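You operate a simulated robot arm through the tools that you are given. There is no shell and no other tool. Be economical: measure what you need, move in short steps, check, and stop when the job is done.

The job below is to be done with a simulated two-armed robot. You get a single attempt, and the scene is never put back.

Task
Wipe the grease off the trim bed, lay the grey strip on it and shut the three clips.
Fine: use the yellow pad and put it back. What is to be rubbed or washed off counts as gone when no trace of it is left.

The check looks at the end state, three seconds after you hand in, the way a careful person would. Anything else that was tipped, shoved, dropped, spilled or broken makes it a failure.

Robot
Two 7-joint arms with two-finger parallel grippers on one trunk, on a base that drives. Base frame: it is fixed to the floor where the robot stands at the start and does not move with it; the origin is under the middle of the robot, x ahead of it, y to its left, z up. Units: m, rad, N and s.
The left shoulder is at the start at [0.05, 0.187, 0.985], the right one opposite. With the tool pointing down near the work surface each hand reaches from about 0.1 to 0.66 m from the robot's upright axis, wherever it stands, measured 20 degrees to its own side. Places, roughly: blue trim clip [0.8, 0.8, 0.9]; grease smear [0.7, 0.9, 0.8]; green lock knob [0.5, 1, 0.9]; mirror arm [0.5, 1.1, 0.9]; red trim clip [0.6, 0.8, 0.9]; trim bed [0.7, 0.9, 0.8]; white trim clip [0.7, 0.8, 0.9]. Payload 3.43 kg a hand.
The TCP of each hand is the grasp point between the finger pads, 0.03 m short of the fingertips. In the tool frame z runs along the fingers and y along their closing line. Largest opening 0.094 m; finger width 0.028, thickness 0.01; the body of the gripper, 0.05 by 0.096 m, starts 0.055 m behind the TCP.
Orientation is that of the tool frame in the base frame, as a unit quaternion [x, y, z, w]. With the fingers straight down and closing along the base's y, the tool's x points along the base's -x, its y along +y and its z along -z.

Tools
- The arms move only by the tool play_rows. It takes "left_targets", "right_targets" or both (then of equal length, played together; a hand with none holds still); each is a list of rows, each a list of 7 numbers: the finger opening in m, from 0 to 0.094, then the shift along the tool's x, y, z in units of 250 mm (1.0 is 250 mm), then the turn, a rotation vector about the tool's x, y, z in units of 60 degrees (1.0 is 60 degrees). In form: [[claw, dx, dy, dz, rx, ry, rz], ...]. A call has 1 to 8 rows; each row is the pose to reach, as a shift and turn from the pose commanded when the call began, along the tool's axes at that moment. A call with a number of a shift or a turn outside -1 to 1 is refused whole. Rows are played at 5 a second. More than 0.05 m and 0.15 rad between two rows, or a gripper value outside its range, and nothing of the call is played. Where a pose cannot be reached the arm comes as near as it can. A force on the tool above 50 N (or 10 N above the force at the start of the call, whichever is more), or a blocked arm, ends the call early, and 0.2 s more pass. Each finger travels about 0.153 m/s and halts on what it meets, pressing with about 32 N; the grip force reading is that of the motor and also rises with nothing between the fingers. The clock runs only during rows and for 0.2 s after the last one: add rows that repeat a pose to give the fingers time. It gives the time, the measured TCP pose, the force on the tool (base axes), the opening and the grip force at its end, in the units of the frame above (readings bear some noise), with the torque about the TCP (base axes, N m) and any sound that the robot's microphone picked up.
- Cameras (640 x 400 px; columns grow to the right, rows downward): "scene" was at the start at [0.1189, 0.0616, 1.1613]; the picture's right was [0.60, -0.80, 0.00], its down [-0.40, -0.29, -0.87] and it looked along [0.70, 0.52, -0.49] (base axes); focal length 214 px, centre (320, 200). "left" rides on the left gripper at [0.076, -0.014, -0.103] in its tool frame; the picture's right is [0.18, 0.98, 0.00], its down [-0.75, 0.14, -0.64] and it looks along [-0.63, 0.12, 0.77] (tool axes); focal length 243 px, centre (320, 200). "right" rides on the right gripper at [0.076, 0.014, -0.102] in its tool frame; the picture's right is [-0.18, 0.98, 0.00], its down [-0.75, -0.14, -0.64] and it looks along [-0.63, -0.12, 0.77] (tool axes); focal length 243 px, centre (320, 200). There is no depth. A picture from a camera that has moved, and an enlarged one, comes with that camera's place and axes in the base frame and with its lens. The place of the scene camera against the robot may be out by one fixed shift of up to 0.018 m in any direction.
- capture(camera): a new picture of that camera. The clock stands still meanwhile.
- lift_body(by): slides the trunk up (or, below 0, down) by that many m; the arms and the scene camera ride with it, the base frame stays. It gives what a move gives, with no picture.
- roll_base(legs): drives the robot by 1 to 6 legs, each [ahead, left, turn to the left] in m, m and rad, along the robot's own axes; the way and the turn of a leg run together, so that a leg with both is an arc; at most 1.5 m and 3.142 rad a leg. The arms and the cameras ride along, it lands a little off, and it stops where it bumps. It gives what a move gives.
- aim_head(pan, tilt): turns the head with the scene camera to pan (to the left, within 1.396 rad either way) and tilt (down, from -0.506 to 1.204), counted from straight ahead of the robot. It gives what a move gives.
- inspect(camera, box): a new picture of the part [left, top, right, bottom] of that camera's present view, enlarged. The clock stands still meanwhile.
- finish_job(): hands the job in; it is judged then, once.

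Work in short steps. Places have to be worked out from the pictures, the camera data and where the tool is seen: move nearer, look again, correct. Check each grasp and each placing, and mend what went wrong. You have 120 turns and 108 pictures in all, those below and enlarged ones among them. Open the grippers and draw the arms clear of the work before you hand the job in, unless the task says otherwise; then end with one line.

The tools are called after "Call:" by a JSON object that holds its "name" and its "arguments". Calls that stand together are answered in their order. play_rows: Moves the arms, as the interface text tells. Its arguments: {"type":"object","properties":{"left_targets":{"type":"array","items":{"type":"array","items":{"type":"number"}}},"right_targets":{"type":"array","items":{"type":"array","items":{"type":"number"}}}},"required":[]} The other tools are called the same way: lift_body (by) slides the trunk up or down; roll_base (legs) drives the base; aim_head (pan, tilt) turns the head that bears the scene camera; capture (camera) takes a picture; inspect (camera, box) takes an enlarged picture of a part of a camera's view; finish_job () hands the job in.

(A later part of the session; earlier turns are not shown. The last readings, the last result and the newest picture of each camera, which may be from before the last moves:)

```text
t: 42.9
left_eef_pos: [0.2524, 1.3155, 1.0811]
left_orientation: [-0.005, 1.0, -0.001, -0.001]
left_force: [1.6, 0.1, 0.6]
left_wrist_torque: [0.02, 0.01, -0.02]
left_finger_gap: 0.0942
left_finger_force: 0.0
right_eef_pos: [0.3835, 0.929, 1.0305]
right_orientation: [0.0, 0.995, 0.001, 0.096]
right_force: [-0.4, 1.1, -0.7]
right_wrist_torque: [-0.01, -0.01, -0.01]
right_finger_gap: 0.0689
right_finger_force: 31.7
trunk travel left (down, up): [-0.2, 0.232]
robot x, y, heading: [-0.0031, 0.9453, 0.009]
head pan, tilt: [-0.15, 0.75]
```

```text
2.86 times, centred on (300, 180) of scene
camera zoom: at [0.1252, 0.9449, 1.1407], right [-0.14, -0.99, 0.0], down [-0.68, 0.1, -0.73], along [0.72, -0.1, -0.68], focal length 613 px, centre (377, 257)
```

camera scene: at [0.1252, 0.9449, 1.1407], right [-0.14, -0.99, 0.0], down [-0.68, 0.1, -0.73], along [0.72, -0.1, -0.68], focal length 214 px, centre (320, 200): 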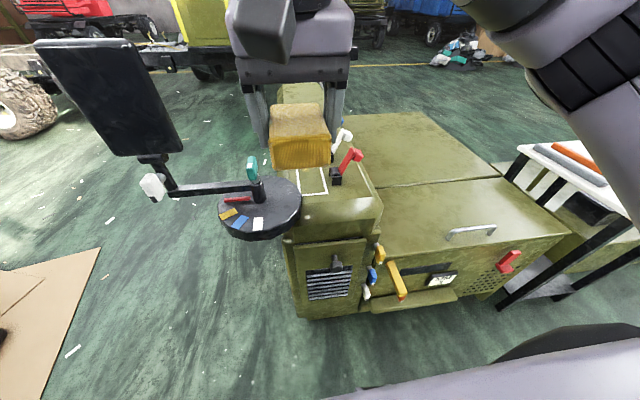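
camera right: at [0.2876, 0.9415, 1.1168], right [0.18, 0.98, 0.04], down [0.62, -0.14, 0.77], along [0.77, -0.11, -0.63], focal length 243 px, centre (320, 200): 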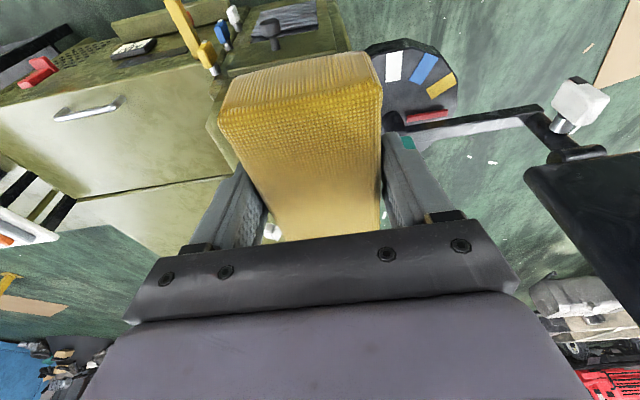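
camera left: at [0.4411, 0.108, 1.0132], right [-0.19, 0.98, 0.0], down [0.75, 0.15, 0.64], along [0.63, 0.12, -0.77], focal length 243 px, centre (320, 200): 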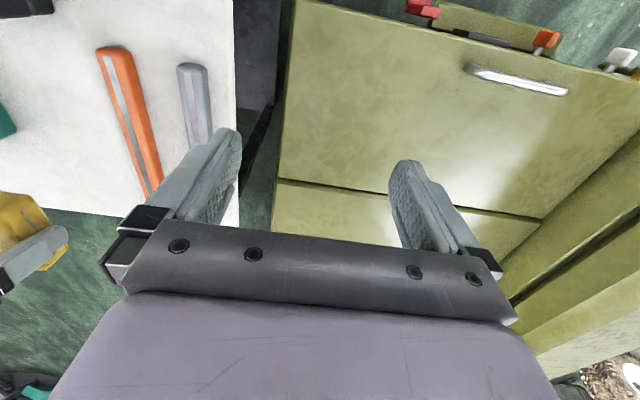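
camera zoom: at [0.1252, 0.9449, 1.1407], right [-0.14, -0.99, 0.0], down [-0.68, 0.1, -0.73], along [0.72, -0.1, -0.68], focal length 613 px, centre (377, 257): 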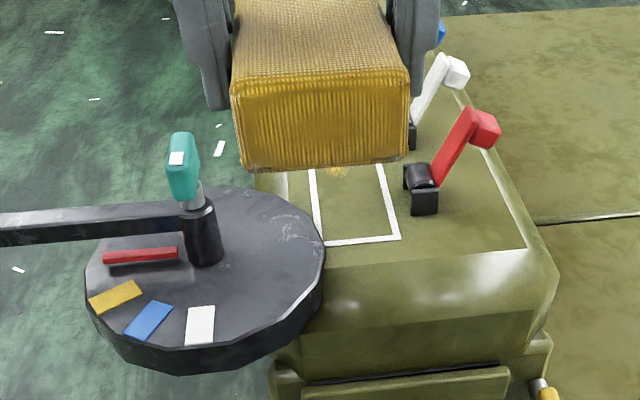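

I triangulate the bed at x 0.507–0.82, y 0.873–0.94, z≈0.80. The grease is about x 0.61–0.75, y 0.90–0.93, and the clips hinge at y≈0.85. I'll drive 0.1 m left and 0.06 m ahead so the right shoulder faces the bed.

Call:
{"name": "roll_base", "arguments": {"legs": [[0, 0.09, 0], [0.06, 0, -0.008]]}}

Call:
{"name": "capture", "arguments": {"camera": "scene"}}

Call:
{"name": "capture", "arguments": {"camera": "right"}}

Call:
{"name": "capture", "arguments": {"camera": "left"}}

```text
t: 44.9
left_eef_pos: [0.3146, 1.4034, 1.0805]
left_orientation: [0.001, 1.0, -0.001, -0.001]
left_force: [-1.5, 0.2, 1.1]
left_wrist_torque: [-0.02, 0.01, 0.0]
left_finger_gap: 0.0938
left_finger_force: 0.0
right_eef_pos: [0.4427, 1.0162, 1.0303]
right_orientation: [0.004, 0.995, 0.001, 0.095]
right_force: [-0.1, 0.1, -1.9]
right_wrist_torque: [0.02, 0.0, 0.02]
right_finger_gap: 0.0683
right_finger_force: 32.5
trunk travel left (down, up): [-0.2, 0.232]
robot x, y, heading: [0.0589, 1.0409, -0.006]
head pan, tilt: [-0.15, 0.75]
```

```text
74 pictures are left
camera scene: at [0.1846, 1.0338, 1.1407], right [-0.15, -0.99, 0.0], down [-0.67, 0.1, -0.73], along [0.72, -0.11, -0.68], focal length 214 px, centre (320, 200)
```

scene: 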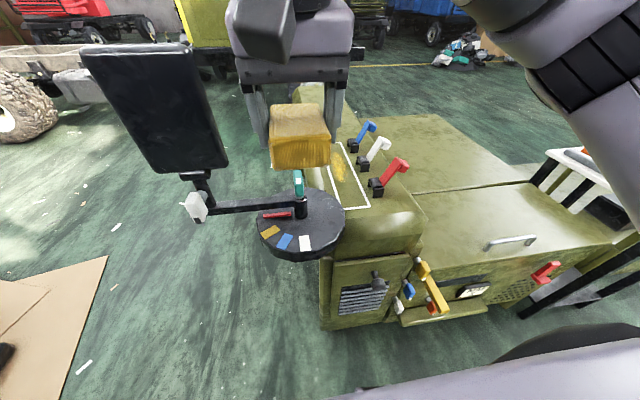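

```text
73 pictures are left
camera right: at [0.347, 1.0289, 1.1167], right [0.19, 0.98, 0.04], down [0.62, -0.15, 0.77], along [0.76, -0.12, -0.63], focal length 243 px, centre (320, 200)
```

right: 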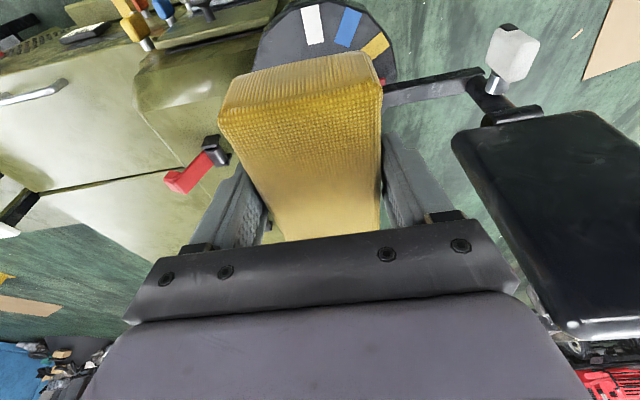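

```text
72 pictures are left
camera left: at [0.2383, 1.3891, 1.1831], right [-0.18, 0.98, 0.0], down [0.76, 0.14, 0.64], along [0.63, 0.12, -0.77], focal length 243 px, centre (320, 200)
```

left: 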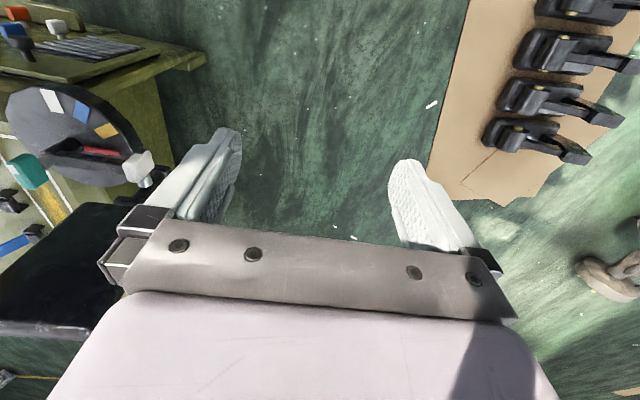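

The bed with all three clips is now clear of the hand. I'll zoom in on it.

Call:
{"name": "inspect", "arguments": {"camera": "scene", "box": [310, 100, 430, 220]}}

```text
3.33 times, centred on (370, 160) of scene
camera zoom: at [0.1846, 1.0338, 1.1407], right [-0.15, -0.99, 0.0], down [-0.67, 0.1, -0.73], along [0.72, -0.11, -0.68], focal length 715 px, centre (153, 333)
```

zoom: 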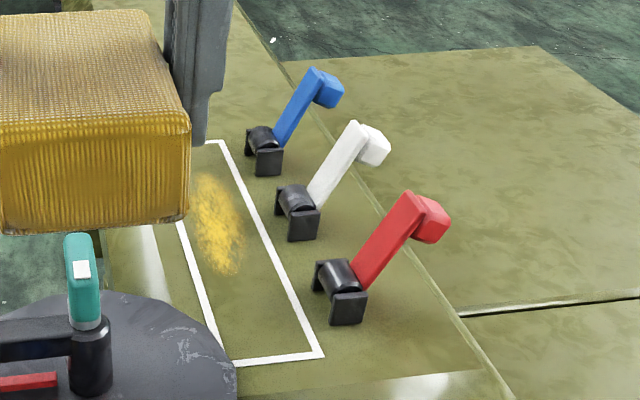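

Bed plane is x 0.506–0.80, y 0.870–0.937. The clips are at x≈0.55, 0.655 and 0.755, y≈0.847, and the grease is x 0.59–0.75, y 0.885–0.93. I'll bring the pad over to (0.62, 0.914) and down to TCP z≈0.90.

Call:
{"name": "play_rows", "arguments": {"right_targets": [[0.03, -0.139, -0.082, 0.027, 0, 0, 0], [0.03, -0.278, -0.163, 0.054, 0, 0, 0], [0.03, -0.417, -0.245, 0.081, 0, 0, 0], [0.03, -0.556, -0.326, 0.108, 0, 0, 0], [0.03, -0.695, -0.408, 0.135, 0, 0, 0], [0.03, -0.662, -0.408, 0.305, 0, 0, 0], [0.03, -0.629, -0.408, 0.476, 0, 0, 0], [0.03, -0.596, -0.408, 0.646, 0, 0, 0]]}}

Call:
{"name": "capture", "arguments": {"camera": "scene"}}

Call:
{"name": "capture", "arguments": {"camera": "right"}}

```text
t: 46.7
left_eef_pos: [0.3149, 1.4014, 1.0802]
left_orientation: [0.001, 1.0, -0.001, -0.001]
left_force: [0.8, 0.8, 0.1]
left_wrist_torque: [-0.02, 0.01, -0.03]
left_finger_gap: 0.0939
left_finger_force: 0.1
right_eef_pos: [0.6185, 0.9124, 0.8996]
right_orientation: [0.004, 0.995, 0.001, 0.096]
right_force: [-0.3, -0.3, -0.9]
right_wrist_torque: [0.03, 0.01, 0.0]
right_finger_gap: 0.0682
right_finger_force: 32.2
trunk travel left (down, up): [-0.2, 0.232]
robot x, y, heading: [0.0546, 1.0394, -0.005]
head pan, tilt: [-0.15, 0.75]
```

```text
70 pictures are left
camera scene: at [0.1844, 1.0337, 1.1408], right [-0.15, -0.99, 0.0], down [-0.67, 0.1, -0.73], along [0.72, -0.11, -0.68], focal length 214 px, centre (320, 200)
```

scene: 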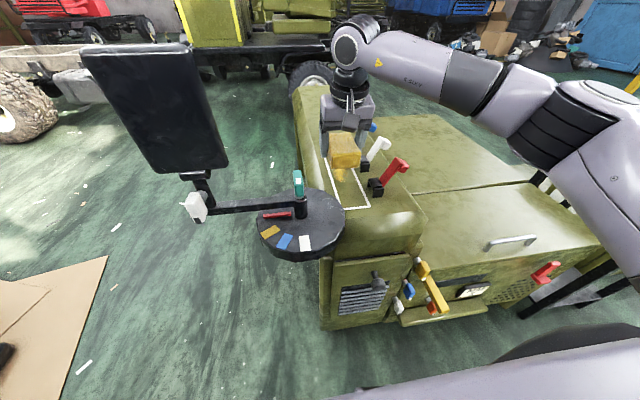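

```text
69 pictures are left
camera right: at [0.5223, 0.9264, 0.9857], right [0.19, 0.98, 0.04], down [0.62, -0.15, 0.77], along [0.76, -0.12, -0.63], focal length 243 px, centre (320, 200)
```

right: 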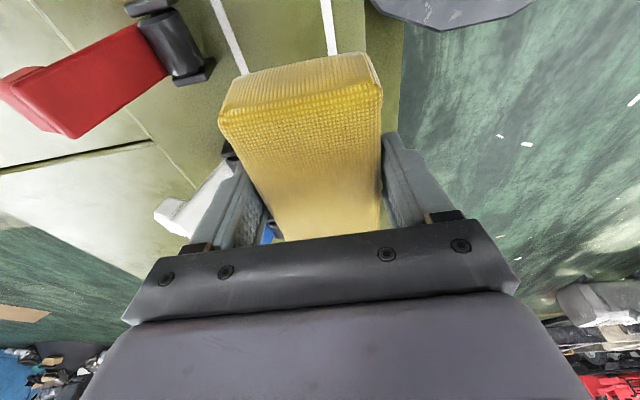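

From the hand camera the bed lines lie at y 0.867 and 0.931, and the bracket's bed-side edge is at y≈0.85, so I'll use y=0.906. I'll descend to z≈0.840 and read the force.

Call:
{"name": "play_rows", "arguments": {"right_targets": [[0.03, 0.021, -0.024, 0.108, 0, 0, 0], [0.03, 0.042, -0.024, 0.216, 0, 0, 0], [0.03, 0.046, -0.024, 0.236, 0, 0, 0]]}}

Call:
{"name": "inspect", "arguments": {"camera": "scene", "box": [290, 110, 410, 220]}}

```text
t: 47.5
left_eef_pos: [0.3143, 1.4025, 1.0814]
left_orientation: [0.0, 1.0, -0.001, -0.001]
left_force: [-0.1, 0.1, -0.1]
left_wrist_torque: [0.02, -0.03, 0.0]
left_finger_gap: 0.0942
left_finger_force: 0.0
right_eef_pos: [0.6193, 0.9072, 0.8402]
right_orientation: [0.004, 0.995, 0.001, 0.097]
right_force: [-0.8, -0.2, -1.3]
right_wrist_torque: [-0.03, 0.03, -0.02]
right_finger_gap: 0.0684
right_finger_force: 32.0
trunk travel left (down, up): [-0.2, 0.232]
robot x, y, heading: [0.0557, 1.0383, -0.005]
head pan, tilt: [-0.15, 0.75]
```

```text
3.64 times, centred on (350, 165) of scene
camera zoom: at [0.1843, 1.0338, 1.1408], right [-0.15, -0.99, 0.0], down [-0.67, 0.1, -0.73], along [0.72, -0.11, -0.68], focal length 780 px, centre (211, 327)
```

zoom: 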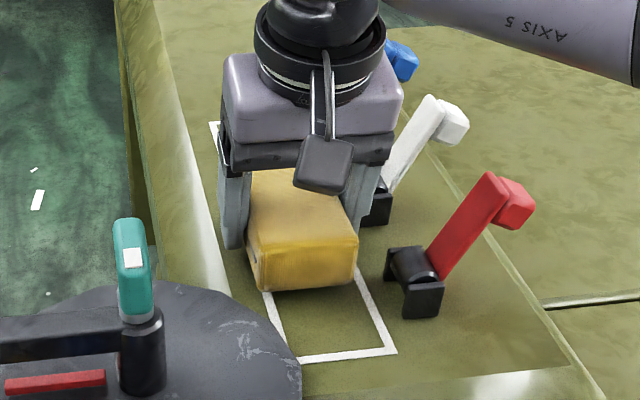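

There's no contact yet. I'll step down a few millimetres at a time.

Call:
{"name": "play_rows", "arguments": {"right_targets": [[0.03, 0.002, 0, 0.012, 0, 0, 0], [0.03, 0.004, 0, 0.02, 0, 0, 0]]}}

Call:
{"name": "play_rows", "arguments": {"right_targets": [[0.03, 0.001, 0, 0.008, 0, 0, 0], [0.03, 0.002, 0, 0.012, 0, 0, 0]]}}

```text
t: 48.1
left_eef_pos: [0.3145, 1.403, 1.0811]
left_orientation: [0.001, 1.0, -0.001, 0.0]
left_force: [0.4, -0.3, 0.4]
left_wrist_torque: [-0.01, 0.0, -0.02]
left_finger_gap: 0.094
left_finger_force: 0.1
right_eef_pos: [0.6179, 0.9064, 0.8348]
right_orientation: [0.003, 0.995, 0.001, 0.096]
right_force: [-0.3, 0.9, -0.4]
right_wrist_torque: [0.01, 0.0, -0.02]
right_finger_gap: 0.0686
right_finger_force: 31.7
trunk travel left (down, up): [-0.2, 0.232]
robot x, y, heading: [0.0555, 1.0383, -0.005]
head pan, tilt: [-0.15, 0.75]
```

```text
t: 48.7
left_eef_pos: [0.3146, 1.4036, 1.0813]
left_orientation: [0.001, 1.0, 0.0, 0.0]
left_force: [0.0, -0.1, -1.2]
left_wrist_torque: [0.0, -0.01, -0.03]
left_finger_gap: 0.0942
left_finger_force: 0.1
right_eef_pos: [0.6184, 0.9059, 0.8323]
right_orientation: [0.003, 0.995, 0.001, 0.096]
right_force: [0.6, 0.1, 1.1]
right_wrist_torque: [-0.03, 0.08, 0.04]
right_finger_gap: 0.0683
right_finger_force: 32.2
trunk travel left (down, up): [-0.2, 0.232]
robot x, y, heading: [0.0549, 1.0386, -0.003]
head pan, tilt: [-0.15, 0.75]
```

There's a first hint of contact at z 0.832. I'll press about 2 mm more.

Call:
{"name": "play_rows", "arguments": {"right_targets": [[0.03, 0.001, 0, 0.004, 0, 0, 0], [0.03, 0.002, 0, 0.008, 0, 0, 0]]}}

```text
t: 49.3
left_eef_pos: [0.315, 1.4024, 1.0805]
left_orientation: [0.001, 1.0, -0.001, -0.001]
left_force: [0.6, 0.2, 0.5]
left_wrist_torque: [-0.05, -0.02, -0.03]
left_finger_gap: 0.0941
left_finger_force: 0.0
right_eef_pos: [0.6166, 0.9064, 0.8316]
right_orientation: [0.004, 0.995, 0.0, 0.097]
right_force: [0.7, -1.9, 13.0]
right_wrist_torque: [-0.31, 0.52, 0.06]
right_finger_gap: 0.0686
right_finger_force: 32.0
trunk travel left (down, up): [-0.2, 0.232]
robot x, y, heading: [0.0582, 1.0383, -0.004]
head pan, tilt: [-0.15, 0.75]
```

Contact is 13 N. I'll stroke forward 0.1 m and back at this height.

Call:
{"name": "play_rows", "arguments": {"right_targets": [[0.03, -0.098, 0, 0.019, 0, 0, 0], [0.03, -0.196, 0, 0.038, 0, 0, 0], [0.03, -0.294, 0, 0.057, 0, 0, 0], [0.03, -0.393, 0, 0.076, 0, 0, 0], [0.03, -0.294, 0, 0.057, 0, 0, 0], [0.03, -0.196, 0, 0.038, 0, 0, 0], [0.03, -0.098, 0, 0.019, 0, 0, 0], [0.03, 0, 0, 0, 0, 0, 0]]}}

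Call:
{"name": "inspect", "arguments": {"camera": "scene", "box": [290, 110, 410, 220]}}

```text
t: 50.0
left_eef_pos: [0.3135, 1.4032, 1.0815]
left_orientation: [0.001, 1.0, -0.001, 0.001]
left_force: [0.0, -0.5, 0.4]
left_wrist_torque: [-0.05, -0.01, -0.01]
left_finger_gap: 0.094
left_finger_force: 0.0
right_eef_pos: [0.6687, 0.9072, 0.8334]
right_orientation: [0.003, 0.995, 0.002, 0.097]
right_force: [-0.7, 1.6, 6.4]
right_wrist_torque: [-0.17, 0.2, -0.13]
right_finger_gap: 0.0683
right_finger_force: 31.7
trunk travel left (down, up): [-0.2, 0.232]
robot x, y, heading: [0.0588, 1.0363, -0.006]
head pan, tilt: [-0.15, 0.75]
stopped in row 3 (right hand): the force on the tool passed its limit at 56 N (the readings are from after the stop); the commanded pose is now the measured one
```

```text
3.64 times, centred on (350, 165) of scene
camera zoom: at [0.1833, 1.0339, 1.1407], right [-0.15, -0.99, 0.0], down [-0.67, 0.1, -0.73], along [0.72, -0.11, -0.68], focal length 780 px, centre (211, 327)
```

zoom: 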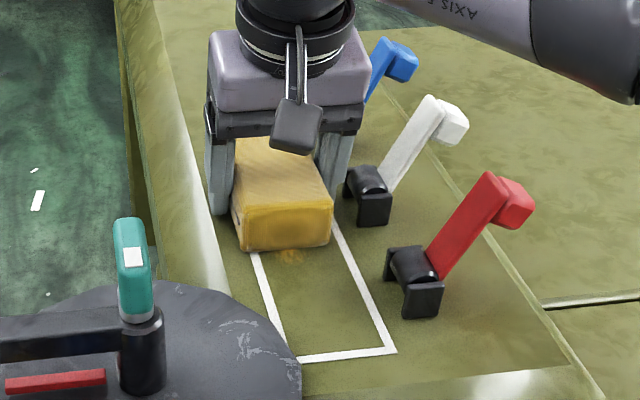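

Force spiked mid-stroke, so the bed rises slightly going forward. From here at about 6 N I'll stroke back and forth along that slope more slowly.

Call:
{"name": "play_rows", "arguments": {"right_targets": [[0.03, 0.092, 0, -0.0167, 0, 0, 0], [0.03, 0.184, 0, -0.0333, 0, 0, 0], [0.03, 0.276, 0, -0.05, 0, 0, 0], [0.03, 0.276, 0, -0.05, 0, 0, 0], [0.03, 0.184, 0, -0.0333, 0, 0, 0], [0.03, 0.092, 0, -0.0167, 0, 0, 0], [0.03, 0, 0, 0, 0, 0, 0]]}}

Call:
{"name": "inspect", "arguments": {"camera": "scene", "box": [290, 110, 410, 220]}}

```text
t: 51.6
left_eef_pos: [0.3126, 1.4038, 1.0818]
left_orientation: [0.001, 1.0, -0.001, 0.001]
left_force: [-0.4, -0.7, 0.2]
left_wrist_torque: [-0.04, -0.01, 0.0]
left_finger_gap: 0.0941
left_finger_force: 0.0
right_eef_pos: [0.666, 0.9072, 0.8331]
right_orientation: [0.003, 0.995, 0.0, 0.096]
right_force: [-12.9, 2.6, 20.2]
right_wrist_torque: [-0.59, 0.52, -0.45]
right_finger_gap: 0.0688
right_finger_force: 32.1
trunk travel left (down, up): [-0.2, 0.232]
robot x, y, heading: [0.0568, 1.0371, -0.002]
head pan, tilt: [-0.15, 0.75]
```

```text
3.64 times, centred on (350, 165) of scene
camera zoom: at [0.1816, 1.0345, 1.1411], right [-0.15, -0.99, 0.0], down [-0.67, 0.1, -0.73], along [0.72, -0.11, -0.68], focal length 780 px, centre (211, 327)
```

zoom: 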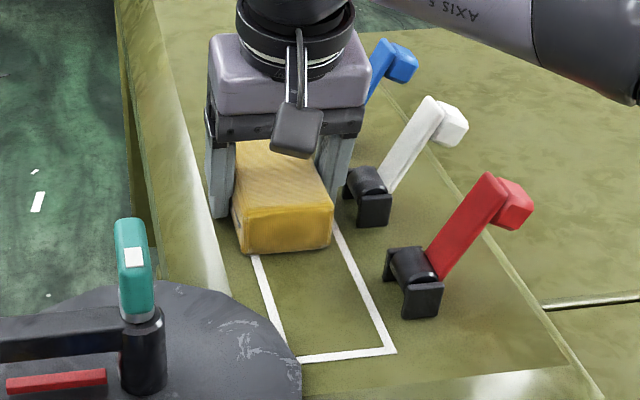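

The front part is clean. Now I'll stroke the rear part to x≈0.72 and back, slightly lighter.

Call:
{"name": "play_rows", "arguments": {"right_targets": [[0.03, 0, 0, -0.004, 0, 0, 0], [0.03, -0.072, 0, 0.008, 0, 0, 0], [0.03, -0.144, 0, 0.021, 0, 0, 0], [0.03, -0.217, 0, 0.0335, 0, 0, 0], [0.03, -0.144, 0, 0.021, 0, 0, 0], [0.03, -0.072, 0, 0.008, 0, 0, 0], [0.03, 0, 0, -0.004, 0, 0, 0]]}}

```text
t: 53.2
left_eef_pos: [0.3138, 1.4026, 1.0802]
left_orientation: [0.001, 1.0, -0.001, -0.001]
left_force: [0.4, 0.5, -0.3]
left_wrist_torque: [0.02, -0.03, 0.0]
left_finger_gap: 0.0942
left_finger_force: 0.1
right_eef_pos: [0.6704, 0.9071, 0.8326]
right_orientation: [0.004, 0.995, 0.0, 0.096]
right_force: [1.1, -1.1, 3.3]
right_wrist_torque: [-0.15, -0.03, 0.11]
right_finger_gap: 0.0686
right_finger_force: 32.2
right hand out of reach, approached as far as the arm can: row 4
trunk travel left (down, up): [-0.2, 0.232]
robot x, y, heading: [0.0567, 1.037, -0.006]
head pan, tilt: [-0.15, 0.75]
```

The stroke went nearly to the end. I'll lift and back off to see what is left.

Call:
{"name": "play_rows", "arguments": {"right_targets": [[0.03, -0.03, 0, -0.15, 0, 0, 0], [0.03, 0.06, 0, -0.3, 0, 0, 0], [0.03, 0.2, 0, -0.38, 0, 0, 0], [0.03, 0.324, 0, -0.45, 0, 0, 0]]}}

Call:
{"name": "inspect", "arguments": {"camera": "scene", "box": [290, 90, 410, 220]}}

```text
t: 54.2
left_eef_pos: [0.3143, 1.4021, 1.0811]
left_orientation: [0.001, 1.0, 0.0, -0.001]
left_force: [0.0, 0.2, -0.2]
left_wrist_torque: [0.0, 0.01, 0.0]
left_finger_gap: 0.094
left_finger_force: 0.1
right_eef_pos: [0.5687, 0.906, 0.9262]
right_orientation: [0.003, 0.995, 0.0, 0.096]
right_force: [0.2, 0.5, 0.7]
right_wrist_torque: [0.0, 0.01, 0.01]
right_finger_gap: 0.0684
right_finger_force: 32.5
trunk travel left (down, up): [-0.2, 0.232]
robot x, y, heading: [0.0559, 1.0381, -0.007]
head pan, tilt: [-0.15, 0.75]
```

```text
3.08 times, centred on (350, 155) of scene
camera zoom: at [0.1841, 1.0338, 1.1408], right [-0.15, -0.99, 0.0], down [-0.67, 0.1, -0.73], along [0.72, -0.11, -0.68], focal length 660 px, centre (228, 338)
```

zoom: 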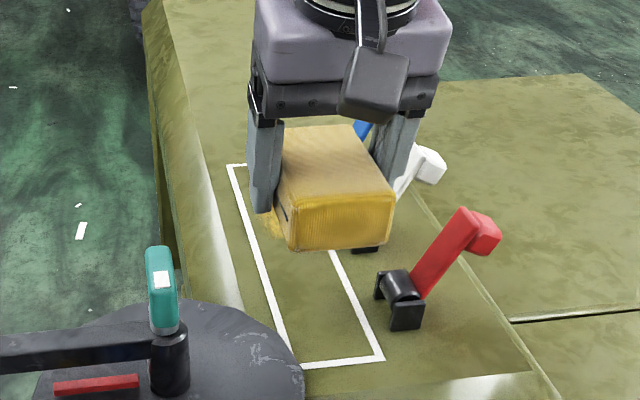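

Some yellow still shows to the left of the pad. I'll move the hand further back and up for a clear view.

Call:
{"name": "play_rows", "arguments": {"right_targets": [[0.03, -0.02, 0.06, -0.16, 0, 0, 0], [0.03, 0.1, 0.12, -0.3, 0, 0, 0], [0.03, 0.24, 0.2, -0.42, 0, 0, 0], [0.03, 0.4, 0.3, -0.5, 0, 0, 0]]}}

Call:
{"name": "inspect", "arguments": {"camera": "scene", "box": [310, 90, 410, 220]}}

```text
refused: row 3 steps farther than a row can; nothing moved
```

```text
3.08 times, centred on (360, 155) of scene
camera zoom: at [0.1841, 1.0338, 1.1408], right [-0.15, -0.99, 0.0], down [-0.67, 0.1, -0.73], along [0.72, -0.11, -0.68], focal length 660 px, centre (197, 338)
```

zoom: 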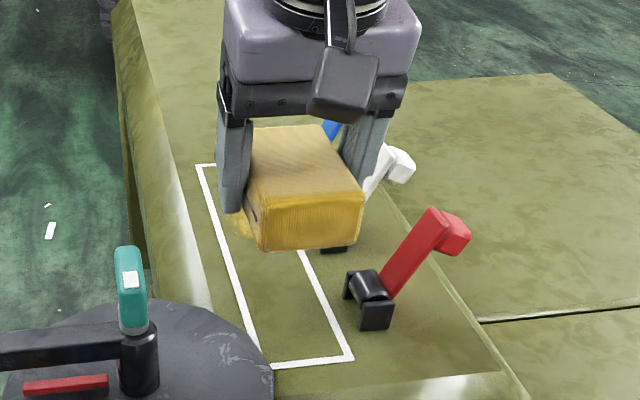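

A row step was too long, so I'll use smaller ones.

Call:
{"name": "play_rows", "arguments": {"right_targets": [[0.03, -0.02, 0.04, -0.14, 0, 0, 0], [0.03, 0.05, 0.1, -0.27, 0, 0, 0], [0.03, 0.14, 0.16, -0.38, 0, 0, 0], [0.03, 0.26, 0.22, -0.46, 0, 0, 0], [0.03, 0.4, 0.3, -0.5, 0, 0, 0]]}}

Call:
{"name": "inspect", "arguments": {"camera": "scene", "box": [310, 90, 410, 220]}}

```text
t: 55.4
left_eef_pos: [0.315, 1.4019, 1.0813]
left_orientation: [0.002, 1.0, -0.001, 0.0]
left_force: [0.2, -0.1, 0.0]
left_wrist_torque: [0.02, 0.01, 0.0]
left_finger_gap: 0.0939
left_finger_force: 0.1
right_eef_pos: [0.4492, 0.9818, 1.0308]
right_orientation: [0.002, 0.995, 0.001, 0.097]
right_force: [-0.1, -0.3, -0.8]
right_wrist_torque: [0.0, 0.02, 0.02]
right_finger_gap: 0.0685
right_finger_force: 31.8
trunk travel left (down, up): [-0.2, 0.232]
robot x, y, heading: [0.0571, 1.0385, -0.007]
head pan, tilt: [-0.15, 0.75]
```

```text
3.08 times, centred on (360, 155) of scene
camera zoom: at [0.184, 1.034, 1.1408], right [-0.15, -0.99, 0.0], down [-0.67, 0.1, -0.73], along [0.72, -0.11, -0.68], focal length 660 px, centre (197, 338)
```

zoom: 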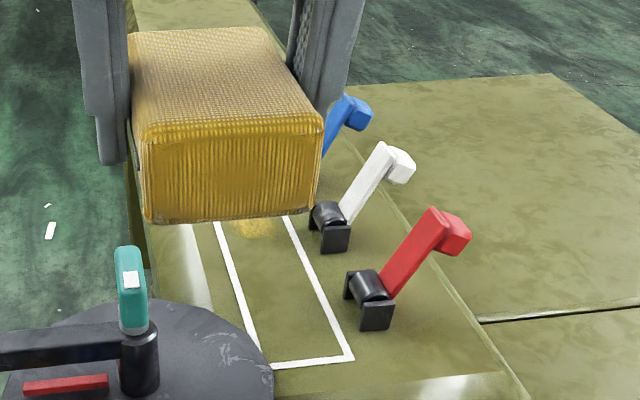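

Grease remains beyond x≈0.68. I'll swing the hand to the right over the hood for an open view of the bed.

Call:
{"name": "play_rows", "arguments": {"right_targets": [[0.03, -0.04, -0.18, 0.008, 0, 0, 0], [0.03, -0.08, -0.36, 0.015, 0, 0, 0], [0.03, -0.12, -0.54, 0.023, 0, 0, 0], [0.03, -0.16, -0.72, 0.03, 0, 0, 0], [0.03, -0.196, -0.9, 0.038, 0, 0, 0]]}}

Call:
{"name": "inspect", "arguments": {"camera": "scene", "box": [300, 90, 420, 220]}}

```text
t: 56.6
left_eef_pos: [0.3148, 1.4022, 1.08]
left_orientation: [0.001, 1.0, -0.002, -0.001]
left_force: [-0.6, -0.2, -0.5]
left_wrist_torque: [0.02, -0.02, 0.01]
left_finger_gap: 0.0939
left_finger_force: 0.0
right_eef_pos: [0.4964, 0.7549, 1.0301]
right_orientation: [0.002, 0.995, 0.001, 0.096]
right_force: [0.6, 0.3, -0.4]
right_wrist_torque: [0.01, 0.02, -0.02]
right_finger_gap: 0.0683
right_finger_force: 32.2
trunk travel left (down, up): [-0.2, 0.232]
robot x, y, heading: [0.0551, 1.043, -0.006]
head pan, tilt: [-0.15, 0.75]
```

```text
3.08 times, centred on (360, 155) of scene
camera zoom: at [0.1841, 1.0336, 1.1408], right [-0.15, -0.99, 0.0], down [-0.67, 0.1, -0.73], along [0.72, -0.11, -0.68], focal length 660 px, centre (197, 338)
```

zoom: 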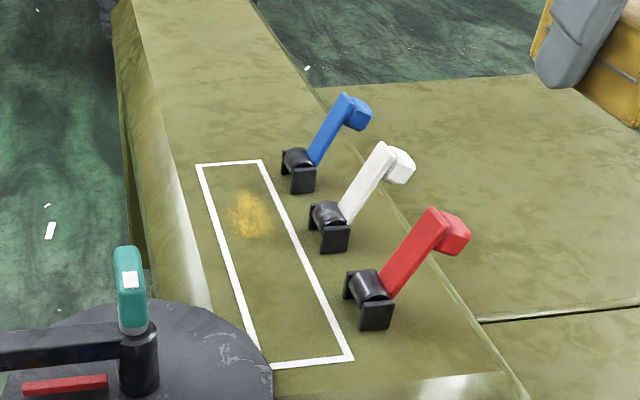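

The remaining patch is x 0.666–0.744, where the second stroke was too light and short. I'll drive 0.03 m nearer and go back over it.

Call:
{"name": "roll_base", "arguments": {"legs": [[0.03, 0, 0.004]]}}

Call:
{"name": "play_rows", "arguments": {"right_targets": [[0.03, -0.13, 0.1, 0.025, 0, 0, 0], [0.03, -0.26, 0.2, 0.05, 0, 0, 0], [0.03, -0.38, 0.3, 0.075, 0, 0, 0], [0.03, -0.5, 0.4, 0.1, 0, 0, 0], [0.03, -0.6, 0.5, 0.12, 0, 0, 0], [0.03, -0.65, 0.604, 0.16, 0, 0, 0], [0.03, -0.62, 0.604, 0.32, 0, 0, 0]]}}

```text
t: 57.4
left_eef_pos: [0.3432, 1.4031, 1.081]
left_orientation: [-0.002, 1.0, -0.002, -0.001]
left_force: [0.3, -0.3, 0.0]
left_wrist_torque: [0.01, -0.01, 0.01]
left_finger_gap: 0.0939
left_finger_force: 0.0
right_eef_pos: [0.5269, 0.7592, 1.0302]
right_orientation: [0.002, 0.995, 0.002, 0.096]
right_force: [-0.5, -0.8, -0.2]
right_wrist_torque: [0.01, 0.02, 0.02]
right_finger_gap: 0.0681
right_finger_force: 32.0
trunk travel left (down, up): [-0.2, 0.232]
robot x, y, heading: [0.0893, 1.0398, -0.002]
head pan, tilt: [-0.15, 0.75]
```

```text
t: 59.0
left_eef_pos: [0.3446, 1.4036, 1.0819]
left_orientation: [-0.001, 1.0, -0.001, -0.001]
left_force: [0.0, -0.1, 0.4]
left_wrist_torque: [0.0, 0.03, -0.03]
left_finger_gap: 0.0939
left_finger_force: 0.0
right_eef_pos: [0.6953, 0.9087, 0.9799]
right_orientation: [0.001, 0.995, 0.001, 0.097]
right_force: [0.5, -0.3, -0.2]
right_wrist_torque: [-0.01, -0.02, -0.02]
right_finger_gap: 0.0685
right_finger_force: 32.1
trunk travel left (down, up): [-0.2, 0.232]
robot x, y, heading: [0.084, 1.0382, 0.001]
head pan, tilt: [-0.15, 0.75]
```

I'm above the patch at (0.695, 0.909). I'll descend to just above contact, then press gently.

Call:
{"name": "play_rows", "arguments": {"right_targets": [[0.03, 0.03, 0, 0.16, 0, 0, 0], [0.03, 0.06, 0, 0.31, 0, 0, 0], [0.03, 0.09, -0.008, 0.46, 0, 0, 0], [0.03, 0.109, -0.008, 0.564, 0, 0, 0], [0.03, 0.111, -0.008, 0.576, 0, 0, 0]]}}

Call:
{"name": "play_rows", "arguments": {"right_targets": [[0.03, 0.001, 0, 0.004, 0, 0, 0], [0.03, 0.001, 0, 0.006, 0, 0, 0]]}}

```text
t: 60.2
left_eef_pos: [0.3425, 1.4037, 1.081]
left_orientation: [-0.002, 1.0, -0.001, -0.001]
left_force: [0.3, -0.3, -0.5]
left_wrist_torque: [0.01, 0.0, -0.01]
left_finger_gap: 0.094
left_finger_force: 0.0
right_eef_pos: [0.6948, 0.9062, 0.835]
right_orientation: [0.001, 0.995, 0.0, 0.096]
right_force: [-0.3, -1.1, -1.4]
right_wrist_torque: [-0.03, 0.02, -0.01]
right_finger_gap: 0.0685
right_finger_force: 32.0
trunk travel left (down, up): [-0.2, 0.232]
robot x, y, heading: [0.0869, 1.0417, 0.0]
head pan, tilt: [-0.15, 0.75]
```

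```text
t: 60.8
left_eef_pos: [0.3435, 1.4032, 1.0813]
left_orientation: [-0.002, 1.0, -0.002, -0.001]
left_force: [-0.3, 0.3, -0.1]
left_wrist_torque: [0.01, 0.04, 0.01]
left_finger_gap: 0.0937
left_finger_force: 0.1
right_eef_pos: [0.6943, 0.9067, 0.8321]
right_orientation: [0.001, 0.995, 0.001, 0.097]
right_force: [0.3, -0.7, 0.1]
right_wrist_torque: [-0.01, 0.01, -0.01]
right_finger_gap: 0.0684
right_finger_force: 32.0
trunk travel left (down, up): [-0.2, 0.232]
robot x, y, heading: [0.0868, 1.0365, 0.001]
head pan, tilt: [-0.15, 0.75]
```

Still no contact at 0.832, so I'll continue down in 1 mm steps.

Call:
{"name": "play_rows", "arguments": {"right_targets": [[0.03, 0.001, 0, 0.004, 0, 0, 0], [0.03, 0.0015, 0, 0.008, 0, 0, 0]]}}

```text
t: 61.4
left_eef_pos: [0.3434, 1.4034, 1.0816]
left_orientation: [-0.002, 1.0, -0.001, -0.001]
left_force: [0.4, -0.2, 0.8]
left_wrist_torque: [0.01, 0.04, -0.01]
left_finger_gap: 0.0941
left_finger_force: 0.0
right_eef_pos: [0.6947, 0.9064, 0.8321]
right_orientation: [0.002, 0.995, 0.001, 0.097]
right_force: [2.4, -0.6, 7.3]
right_wrist_torque: [-0.28, 0.01, 0.14]
right_finger_gap: 0.0683
right_finger_force: 31.5
trunk travel left (down, up): [-0.2, 0.232]
robot x, y, heading: [0.0882, 1.0415, -0.001]
head pan, tilt: [-0.15, 0.75]
```

Contact is 7 N. I'll press a bit more and stroke between x≈0.665 and 0.735.

Call:
{"name": "play_rows", "arguments": {"right_targets": [[0.03, 0.059, 0, -0.006, 0, 0, 0], [0.03, 0.118, 0, -0.018, 0, 0, 0], [0.03, 0.059, 0, -0.006, 0, 0, 0], [0.03, 0, 0, 0.004, 0, 0, 0], [0.03, -0.059, 0, 0.014, 0, 0, 0], [0.03, -0.118, 0, 0.025, 0, 0, 0], [0.03, -0.157, 0, 0.032, 0, 0, 0], [0.03, -0.079, 0, 0.017, 0, 0, 0]]}}

```text
t: 62.6
left_eef_pos: [0.3418, 1.4037, 1.0808]
left_orientation: [-0.001, 1.0, -0.001, 0.001]
left_force: [0.0, -0.6, 0.2]
left_wrist_torque: [-0.01, -0.01, -0.02]
left_finger_gap: 0.0941
left_finger_force: 0.1
right_eef_pos: [0.7054, 0.9099, 0.8329]
right_orientation: [0.003, 0.995, 0.002, 0.097]
right_force: [-2.9, -0.2, 8.7]
right_wrist_torque: [-0.32, 0.21, -0.27]
right_finger_gap: 0.0685
right_finger_force: 32.4
trunk travel left (down, up): [-0.2, 0.232]
robot x, y, heading: [0.0868, 1.038, 0.001]
head pan, tilt: [-0.15, 0.75]
stopped in row 5 (right hand): the force on the tool passed its limit at 56 N (the readings are from after the stop); the commanded pose is now the measured one
```

It stopped on force while moving forward. I'll advance in finer, lighter steps.

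Call:
{"name": "play_rows", "arguments": {"right_targets": [[0.03, -0.02, -0.004, 0.001, 0, 0, 0], [0.03, -0.04, -0.008, 0.004, 0, 0, 0], [0.03, -0.06, -0.01, 0.007, 0, 0, 0], [0.03, -0.08, -0.012, 0.011, 0, 0, 0], [0.03, -0.1, -0.012, 0.015, 0, 0, 0], [0.03, -0.12, -0.012, 0.019, 0, 0, 0], [0.03, -0.12, -0.012, 0.022, 0, 0, 0]]}}

```text
t: 64.2
left_eef_pos: [0.341, 1.4032, 1.0809]
left_orientation: [0.0, 1.0, -0.001, 0.0]
left_force: [0.7, 0.1, 0.5]
left_wrist_torque: [-0.01, 0.02, 0.0]
left_finger_gap: 0.0939
left_finger_force: 0.1
right_eef_pos: [0.7357, 0.9054, 0.8324]
right_orientation: [0.002, 0.995, 0.001, 0.096]
right_force: [-8.5, 0.8, 13.6]
right_wrist_torque: [-0.5, 0.4, -0.31]
right_finger_gap: 0.0687
right_finger_force: 32.3
trunk travel left (down, up): [-0.2, 0.232]
robot x, y, heading: [0.0865, 1.0389, 0.001]
head pan, tilt: [-0.15, 0.75]
```

Reached x 0.736 under 13 N. Now I'll stroke back to 0.66 and forward again, in contact.

Call:
{"name": "play_rows", "arguments": {"right_targets": [[0.03, 0.06, 0, -0.012, 0, 0, 0], [0.03, 0.12, 0, -0.023, 0, 0, 0], [0.03, 0.18, 0, -0.034, 0, 0, 0], [0.03, 0.24, 0, -0.046, 0, 0, 0], [0.03, 0.295, 0, -0.056, 0, 0, 0], [0.03, 0.24, 0, -0.048, 0, 0, 0], [0.03, 0.18, 0, -0.038, 0, 0, 0], [0.03, 0.12, 0, -0.027, 0, 0, 0]]}}

Call:
{"name": "play_rows", "arguments": {"right_targets": [[0.03, -0.03, 0, 0.005, 0, 0, 0], [0.03, -0.06, 0, 0.01, 0, 0, 0], [0.03, -0.09, 0, 0.016, 0, 0, 0], [0.03, -0.12, 0, 0.022, 0, 0, 0], [0.03, -0.06, 0, 0.01, 0, 0, 0], [0.03, 0, 0, 0, 0, 0, 0]]}}

```text
t: 66.0
left_eef_pos: [0.3414, 1.4035, 1.0818]
left_orientation: [-0.002, 1.0, -0.001, 0.0]
left_force: [0.9, -0.3, 0.0]
left_wrist_torque: [0.01, -0.01, 0.0]
left_finger_gap: 0.0939
left_finger_force: 0.1
right_eef_pos: [0.7047, 0.905, 0.8326]
right_orientation: [0.002, 0.995, 0.001, 0.095]
right_force: [-6.4, 1.7, 10.3]
right_wrist_torque: [-0.35, 0.28, -0.28]
right_finger_gap: 0.0686
right_finger_force: 32.1
trunk travel left (down, up): [-0.2, 0.232]
robot x, y, heading: [0.0851, 1.0373, 0.002]
head pan, tilt: [-0.15, 0.75]
```

```text
t: 67.4
left_eef_pos: [0.3429, 1.4039, 1.0805]
left_orientation: [-0.001, 1.0, -0.001, -0.001]
left_force: [0.7, 0.0, -0.3]
left_wrist_torque: [-0.01, -0.03, -0.03]
left_finger_gap: 0.0939
left_finger_force: 0.0
right_eef_pos: [0.7048, 0.9055, 0.8325]
right_orientation: [0.002, 0.995, 0.001, 0.097]
right_force: [5.1, 0.3, 7.5]
right_wrist_torque: [-0.28, -0.08, 0.26]
right_finger_gap: 0.0685
right_finger_force: 31.8
trunk travel left (down, up): [-0.2, 0.232]
robot x, y, heading: [0.0851, 1.0368, 0.002]
head pan, tilt: [-0.15, 0.75]
```

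All strokes stayed in contact. I'll lift and swing the hand aside to check the bed.

Call:
{"name": "play_rows", "arguments": {"right_targets": [[0.03, -0.035, 0, -0.183, 0, 0, 0], [0.03, -0.07, 0, -0.366, 0, 0, 0], [0.03, -0.106, 0, -0.55, 0, 0, 0], [0.03, 0.035, -0.12, -0.577, 0, 0, 0], [0.03, 0.177, -0.24, -0.605, 0, 0, 0], [0.03, 0.318, -0.36, -0.632, 0, 0, 0], [0.03, 0.46, -0.48, -0.66, 0, 0, 0], [0.03, 0.6, -0.6, -0.687, 0, 0, 0]]}}

Call:
{"name": "inspect", "arguments": {"camera": "scene", "box": [300, 90, 420, 220]}}

```text
t: 69.2
left_eef_pos: [0.3427, 1.4043, 1.082]
left_orientation: [-0.002, 1.0, -0.001, -0.002]
left_force: [-0.4, 0.2, -0.1]
left_wrist_torque: [0.0, 0.02, 0.02]
left_finger_gap: 0.094
left_finger_force: 0.1
right_eef_pos: [0.5253, 0.7551, 0.9716]
right_orientation: [0.001, 0.996, 0.0, 0.094]
right_force: [0.7, -0.7, -0.8]
right_wrist_torque: [-0.02, 0.0, 0.0]
right_finger_gap: 0.0686
right_finger_force: 32.3
trunk travel left (down, up): [-0.2, 0.232]
robot x, y, heading: [0.0874, 1.0408, -0.003]
head pan, tilt: [-0.15, 0.75]
```

```text
3.08 times, centred on (360, 155) of scene
camera zoom: at [0.214, 1.0342, 1.1408], right [-0.15, -0.99, 0.0], down [-0.67, 0.1, -0.73], along [0.72, -0.11, -0.68], focal length 660 px, centre (197, 338)
```

zoom: 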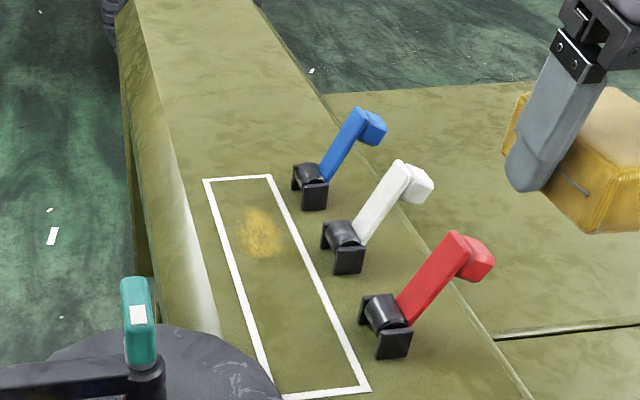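

The patch is still there, though it looks paler. I'll zoom tighter to judge it.

Call:
{"name": "inspect", "arguments": {"camera": "scene", "box": [330, 120, 375, 190]}}

Call:
{"name": "capture", "arguments": {"camera": "right"}}

```text
5.71 times, centred on (352, 155) of scene
camera zoom: at [0.214, 1.0342, 1.1408], right [-0.15, -0.99, 0.0], down [-0.67, 0.1, -0.73], along [0.72, -0.11, -0.68], focal length 1226 px, centre (134, 457)
```

zoom: 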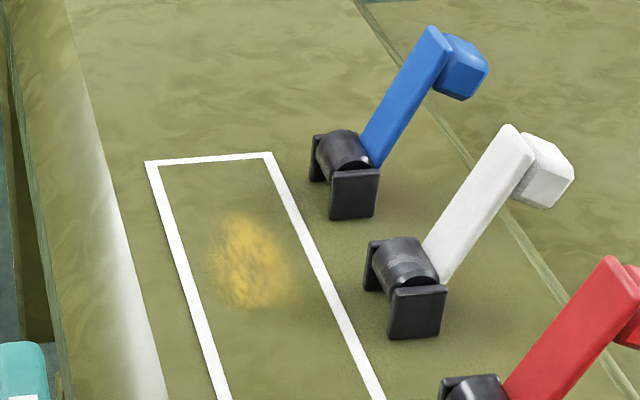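

```text
59 pictures are left
camera right: at [0.4303, 0.7685, 1.0574], right [0.18, 0.98, 0.04], down [0.62, -0.15, 0.77], along [0.76, -0.12, -0.63], focal length 243 px, centre (320, 200)
```

right: 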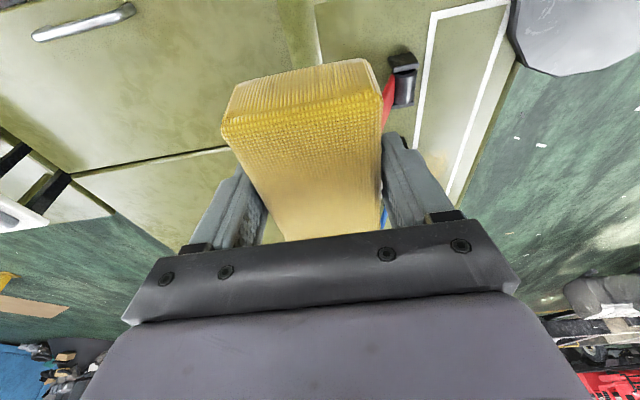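

Wrist torque shows the pad bearing mostly on its right (−y) edge, so it's slightly rolled. I'll return over the patch with about 1.5° of counter-roll.

Call:
{"name": "play_rows", "arguments": {"right_targets": [[0.03, -0.139, 0.118, -0.02, 0, 0, 0], [0.03, -0.278, 0.236, 0.0, 0, 0, 0], [0.03, -0.417, 0.354, 0.03, 0.01, 0, 0], [0.03, -0.556, 0.473, 0.06, 0.02, 0, 0], [0.03, -0.695, 0.592, 0.094, 0.025, 0, 0], [0.03, -0.66, 0.592, 0.277, 0.025, 0, 0], [0.03, -0.625, 0.592, 0.46, 0.025, 0, 0], [0.03, -0.589, 0.592, 0.64, 0.025, 0, 0]]}}

Call:
{"name": "play_rows", "arguments": {"right_targets": [[0.03, 0.004, 0, 0.02, 0, 0, 0], [0.03, 0.006, 0, 0.032, 0, 0, 0], [0.03, 0.007, 0, 0.038, 0, 0, 0]]}}

```text
t: 71.0
left_eef_pos: [0.3427, 1.4035, 1.0805]
left_orientation: [-0.002, 1.0, 0.0, -0.002]
left_force: [0.7, 0.5, 0.2]
left_wrist_torque: [0.02, 0.04, -0.01]
left_finger_gap: 0.094
left_finger_force: 0.1
right_eef_pos: [0.701, 0.9037, 0.8416]
right_orientation: [0.002, 0.995, -0.011, 0.095]
right_force: [0.2, -0.5, -1.7]
right_wrist_torque: [0.03, -0.01, -0.03]
right_finger_gap: 0.0684
right_finger_force: 32.1
trunk travel left (down, up): [-0.2, 0.232]
robot x, y, heading: [0.0887, 1.0401, 0.003]
head pan, tilt: [-0.15, 0.75]
```

```text
t: 71.8
left_eef_pos: [0.3436, 1.4034, 1.0811]
left_orientation: [-0.001, 1.0, -0.001, 0.0]
left_force: [-0.5, -0.2, 1.2]
left_wrist_torque: [0.03, -0.02, -0.01]
left_finger_gap: 0.0939
left_finger_force: 0.0
right_eef_pos: [0.7, 0.9019, 0.833]
right_orientation: [0.003, 0.995, -0.012, 0.095]
right_force: [0.1, -0.2, -0.3]
right_wrist_torque: [0.05, 0.0, -0.01]
right_finger_gap: 0.0684
right_finger_force: 32.0
trunk travel left (down, up): [-0.2, 0.232]
robot x, y, heading: [0.088, 1.0407, 0.002]
head pan, tilt: [-0.15, 0.75]
```

Not touching yet, so I'll go down 2 mm more and read the torque.

Call:
{"name": "play_rows", "arguments": {"right_targets": [[0.03, 0.001, 0, 0.006, 0, 0, 0], [0.03, 0.002, 0, 0.011, 0, 0, 0]]}}

```text
t: 72.4
left_eef_pos: [0.3421, 1.4033, 1.0815]
left_orientation: [-0.001, 1.0, -0.001, 0.0]
left_force: [0.1, -0.3, 0.3]
left_wrist_torque: [0.01, 0.03, 0.01]
left_finger_gap: 0.0942
left_finger_force: 0.0
right_eef_pos: [0.7019, 0.9023, 0.8335]
right_orientation: [0.003, 0.995, -0.011, 0.097]
right_force: [-1.6, -1.8, 14.0]
right_wrist_torque: [0.53, 0.11, 0.17]
right_finger_gap: 0.0683
right_finger_force: 32.0
trunk travel left (down, up): [-0.2, 0.232]
robot x, y, heading: [0.0872, 1.0375, -0.001]
head pan, tilt: [-0.15, 0.75]
```

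The contact has moved to the left edge, so flat is about halfway. I'll roll back half and start stroking.

Call:
{"name": "play_rows", "arguments": {"right_targets": [[0.03, 0, 0, 0, -0.0125, 0, 0], [0.03, 0.03, 0, -0.006, -0.0125, 0, 0]]}}

```text
t: 73.0
left_eef_pos: [0.3426, 1.4019, 1.0805]
left_orientation: [-0.002, 1.0, -0.001, 0.0]
left_force: [0.5, 0.3, 0.5]
left_wrist_torque: [0.0, 0.03, 0.06]
left_finger_gap: 0.0942
left_finger_force: 0.1
right_eef_pos: [0.6949, 0.902, 0.833]
right_orientation: [0.004, 0.995, -0.004, 0.098]
right_force: [10.5, -3.0, 18.6]
right_wrist_torque: [0.58, -0.21, -0.34]
right_finger_gap: 0.0685
right_finger_force: 32.7
trunk travel left (down, up): [-0.2, 0.232]
robot x, y, heading: [0.0845, 1.0386, -0.003]
head pan, tilt: [-0.15, 0.75]
```

Contact is nearly flat now at 19 N. I'll stroke the patch back and forth with that roll trimmed slightly.

Call:
{"name": "play_rows", "arguments": {"right_targets": [[0.03, 0.07, 0, -0.014, -0.004, 0, 0], [0.03, 0.14, 0, -0.028, -0.004, 0, 0], [0.03, 0.07, 0, -0.016, -0.004, 0, 0], [0.03, 0.03, 0, -0.008, -0.004, 0, 0], [0.03, -0.01, 0, 0, -0.004, 0, 0], [0.03, -0.05, 0, 0.007, -0.004, 0, 0], [0.03, -0.09, 0, 0.014, -0.004, 0, 0], [0.03, -0.13, 0, 0.022, -0.004, 0, 0]]}}

Call:
{"name": "play_rows", "arguments": {"right_targets": [[0.03, 0.07, 0, -0.014, 0, 0, 0], [0.03, 0.14, 0, -0.028, 0, 0, 0], [0.03, 0.21, 0, -0.042, 0, 0, 0], [0.03, 0.28, 0, -0.056, 0, 0, 0], [0.03, 0.24, 0, -0.049, 0, 0, 0], [0.03, 0.2, 0, -0.042, 0, 0, 0], [0.03, 0.16, 0, -0.035, 0, 0, 0], [0.03, 0.12, 0, -0.027, 0, 0, 0]]}}

```text
t: 74.8
left_eef_pos: [0.3401, 1.4039, 1.0816]
left_orientation: [-0.001, 1.0, -0.001, -0.001]
left_force: [0.5, -0.3, -0.1]
left_wrist_torque: [0.04, -0.02, 0.03]
left_finger_gap: 0.0941
left_finger_force: 0.0
right_eef_pos: [0.7259, 0.903, 0.8321]
right_orientation: [0.002, 0.995, -0.004, 0.097]
right_force: [-11.1, -2.5, 18.3]
right_wrist_torque: [0.63, 0.5, 0.36]
right_finger_gap: 0.0688
right_finger_force: 32.4
trunk travel left (down, up): [-0.2, 0.232]
robot x, y, heading: [0.0851, 1.0387, 0.002]
head pan, tilt: [-0.15, 0.75]
```

```text
t: 76.6
left_eef_pos: [0.3412, 1.4031, 1.0823]
left_orientation: [-0.001, 1.0, -0.001, 0.0]
left_force: [0.0, -0.2, 0.1]
left_wrist_torque: [0.02, -0.02, 0.04]
left_finger_gap: 0.0941
left_finger_force: 0.0
right_eef_pos: [0.6955, 0.9032, 0.8325]
right_orientation: [0.001, 0.995, -0.004, 0.097]
right_force: [-8.3, -1.1, 13.6]
right_wrist_torque: [0.52, 0.4, 0.34]
right_finger_gap: 0.0685
right_finger_force: 31.7
trunk travel left (down, up): [-0.2, 0.232]
robot x, y, heading: [0.0848, 1.0387, 0.0]
head pan, tilt: [-0.15, 0.75]
```

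Contact is still biased to the left edge, so I'll trim the roll a little more and add two more strokes.

Call:
{"name": "play_rows", "arguments": {"right_targets": [[0.03, -0.04, 0, 0.006, -0.007, 0, 0], [0.03, -0.08, 0, 0.013, -0.007, 0, 0], [0.03, -0.12, 0, 0.021, -0.007, 0, 0], [0.03, -0.15, 0, 0.028, -0.007, 0, 0], [0.03, -0.07, 0, 0.013, -0.007, 0, 0], [0.03, 0, 0, 0, -0.007, 0, 0], [0.03, 0.07, 0, -0.014, -0.007, 0, 0], [0.03, 0.14, 0, -0.028, -0.007, 0, 0]]}}

Call:
{"name": "play_rows", "arguments": {"right_targets": [[0.03, -0.04, 0, 0.006, 0, 0, 0], [0.03, -0.08, 0, 0.013, 0, 0, 0], [0.03, -0.12, 0, 0.021, 0, 0, 0], [0.03, -0.16, 0, 0.029, 0, 0, 0], [0.03, -0.2, 0, 0.037, 0, 0, 0], [0.03, -0.24, 0, 0.045, 0, 0, 0], [0.03, -0.28, 0, 0.053, 0, 0, 0], [0.03, -0.21, 0, 0.04, 0, 0, 0]]}}

```text
t: 78.4
left_eef_pos: [0.3422, 1.4041, 1.08]
left_orientation: [-0.002, 1.0, -0.001, 0.0]
left_force: [-0.2, -0.1, 0.3]
left_wrist_torque: [0.01, 0.01, -0.01]
left_finger_gap: 0.0939
left_finger_force: 0.0
right_eef_pos: [0.6589, 0.9028, 0.8313]
right_orientation: [0.001, 0.995, 0.0, 0.095]
right_force: [4.1, 1.1, 9.4]
right_wrist_torque: [-0.31, -0.05, 0.25]
right_finger_gap: 0.0685
right_finger_force: 31.6
trunk travel left (down, up): [-0.2, 0.232]
robot x, y, heading: [0.0844, 1.0388, -0.0]
head pan, tilt: [-0.15, 0.75]
```

```text
t: 80.2
left_eef_pos: [0.3429, 1.4043, 1.0801]
left_orientation: [0.0, 1.0, -0.001, -0.001]
left_force: [0.3, 0.5, 0.6]
left_wrist_torque: [0.02, -0.02, -0.04]
left_finger_gap: 0.0939
left_finger_force: 0.1
right_eef_pos: [0.7128, 0.9016, 0.8324]
right_orientation: [0.001, 0.995, 0.0, 0.096]
right_force: [2.3, -1.0, 3.8]
right_wrist_torque: [-0.22, -0.06, 0.14]
right_finger_gap: 0.0683
right_finger_force: 32.0
trunk travel left (down, up): [-0.2, 0.232]
robot x, y, heading: [0.089, 1.0378, -0.001]
head pan, tilt: [-0.15, 0.75]
```

Lifting and swinging aside again to inspect.

Call:
{"name": "play_rows", "arguments": {"right_targets": [[0.03, -0.037, 0, -0.19, 0, 0, 0], [0.03, -0.074, 0, -0.38, 0, 0, 0], [0.03, -0.11, 0, -0.57, 0, 0, 0], [0.03, 0.026, -0.12, -0.622, 0, 0, 0], [0.03, 0.163, -0.24, -0.675, 0, 0, 0], [0.03, 0.3, -0.36, -0.727, 0, 0, 0], [0.03, 0.436, -0.48, -0.78, 0, 0, 0], [0.03, 0.572, -0.6, -0.832, 0, 0, 0]]}}

Call:
{"name": "inspect", "arguments": {"camera": "scene", "box": [325, 110, 395, 210]}}

```text
t: 82.0
left_eef_pos: [0.3425, 1.4018, 1.0814]
left_orientation: [-0.002, 1.0, -0.001, -0.001]
left_force: [0.1, -0.4, 0.4]
left_wrist_torque: [-0.03, -0.02, -0.01]
left_finger_gap: 0.0941
left_finger_force: 0.0
right_eef_pos: [0.5322, 0.7528, 1.0086]
right_orientation: [0.001, 0.996, 0.0, 0.094]
right_force: [-0.6, 0.5, -0.3]
right_wrist_torque: [0.03, -0.01, 0.01]
right_finger_gap: 0.0685
right_finger_force: 32.0
trunk travel left (down, up): [-0.2, 0.232]
robot x, y, heading: [0.0818, 1.039, -0.003]
head pan, tilt: [-0.15, 0.75]
```

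```text
4.00 times, centred on (360, 160) of scene
camera zoom: at [0.2139, 1.0342, 1.1408], right [-0.15, -0.99, 0.0], down [-0.67, 0.1, -0.73], along [0.72, -0.11, -0.68], focal length 858 px, centre (160, 360)
```

zoom: 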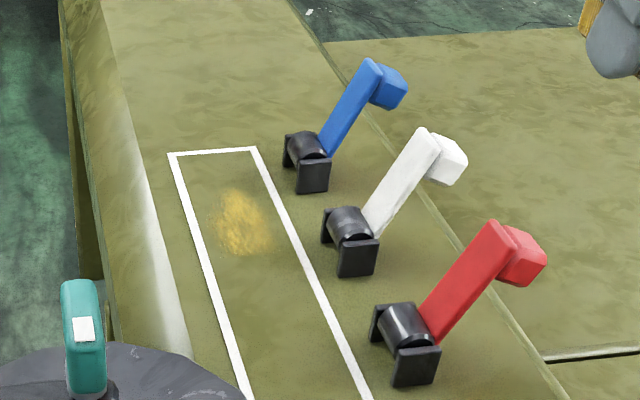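

The torque offsets (±37 mm in y) mean the fingertips, not the pad, were touching: the pad slid up in the grip during the force spike. I'll set it down on a clear part of the bed and regrip it higher so it protrudes, first moving over (0.64, 0.92).

Call:
{"name": "play_rows", "arguments": {"right_targets": [[0.03, -0.083, 0.134, 0.024, 0, 0, 0], [0.03, -0.167, 0.267, 0.048, 0, 0, 0], [0.03, -0.25, 0.4, 0.073, 0, 0, 0], [0.03, -0.334, 0.534, 0.097, 0, 0, 0], [0.03, -0.417, 0.668, 0.121, 0, 0, 0], [0.03, -0.38, 0.668, 0.31, 0, 0, 0], [0.03, -0.344, 0.668, 0.5, 0, 0, 0], [0.03, -0.308, 0.668, 0.687, 0, 0, 0]]}}

Call:
{"name": "inspect", "arguments": {"camera": "scene", "box": [290, 110, 410, 220]}}

```text
t: 83.8
left_eef_pos: [0.3432, 1.4044, 1.0813]
left_orientation: [-0.001, 1.0, -0.001, -0.001]
left_force: [0.2, -0.2, -0.2]
left_wrist_torque: [-0.02, 0.0, 0.01]
left_finger_gap: 0.0939
left_finger_force: 0.1
right_eef_pos: [0.6433, 0.9191, 0.8527]
right_orientation: [0.002, 0.995, 0.001, 0.095]
right_force: [0.0, 0.0, -0.2]
right_wrist_torque: [-0.01, -0.04, 0.04]
right_finger_gap: 0.0686
right_finger_force: 31.5
trunk travel left (down, up): [-0.2, 0.232]
robot x, y, heading: [0.0864, 1.0377, 0.003]
head pan, tilt: [-0.15, 0.75]
```

```text
3.64 times, centred on (350, 165) of scene
camera zoom: at [0.2142, 1.0344, 1.1408], right [-0.15, -0.99, 0.0], down [-0.67, 0.1, -0.73], along [0.72, -0.11, -0.68], focal length 780 px, centre (211, 327)
```

zoom: 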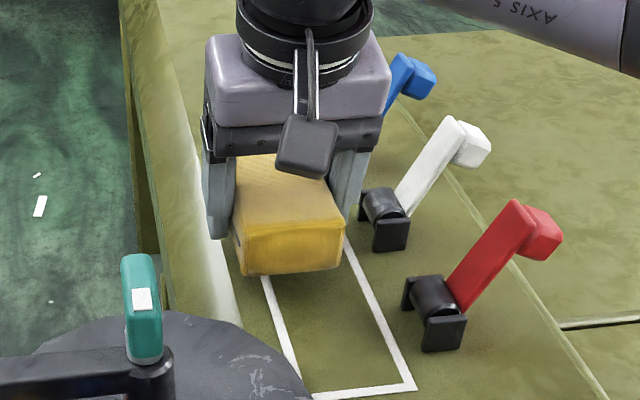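

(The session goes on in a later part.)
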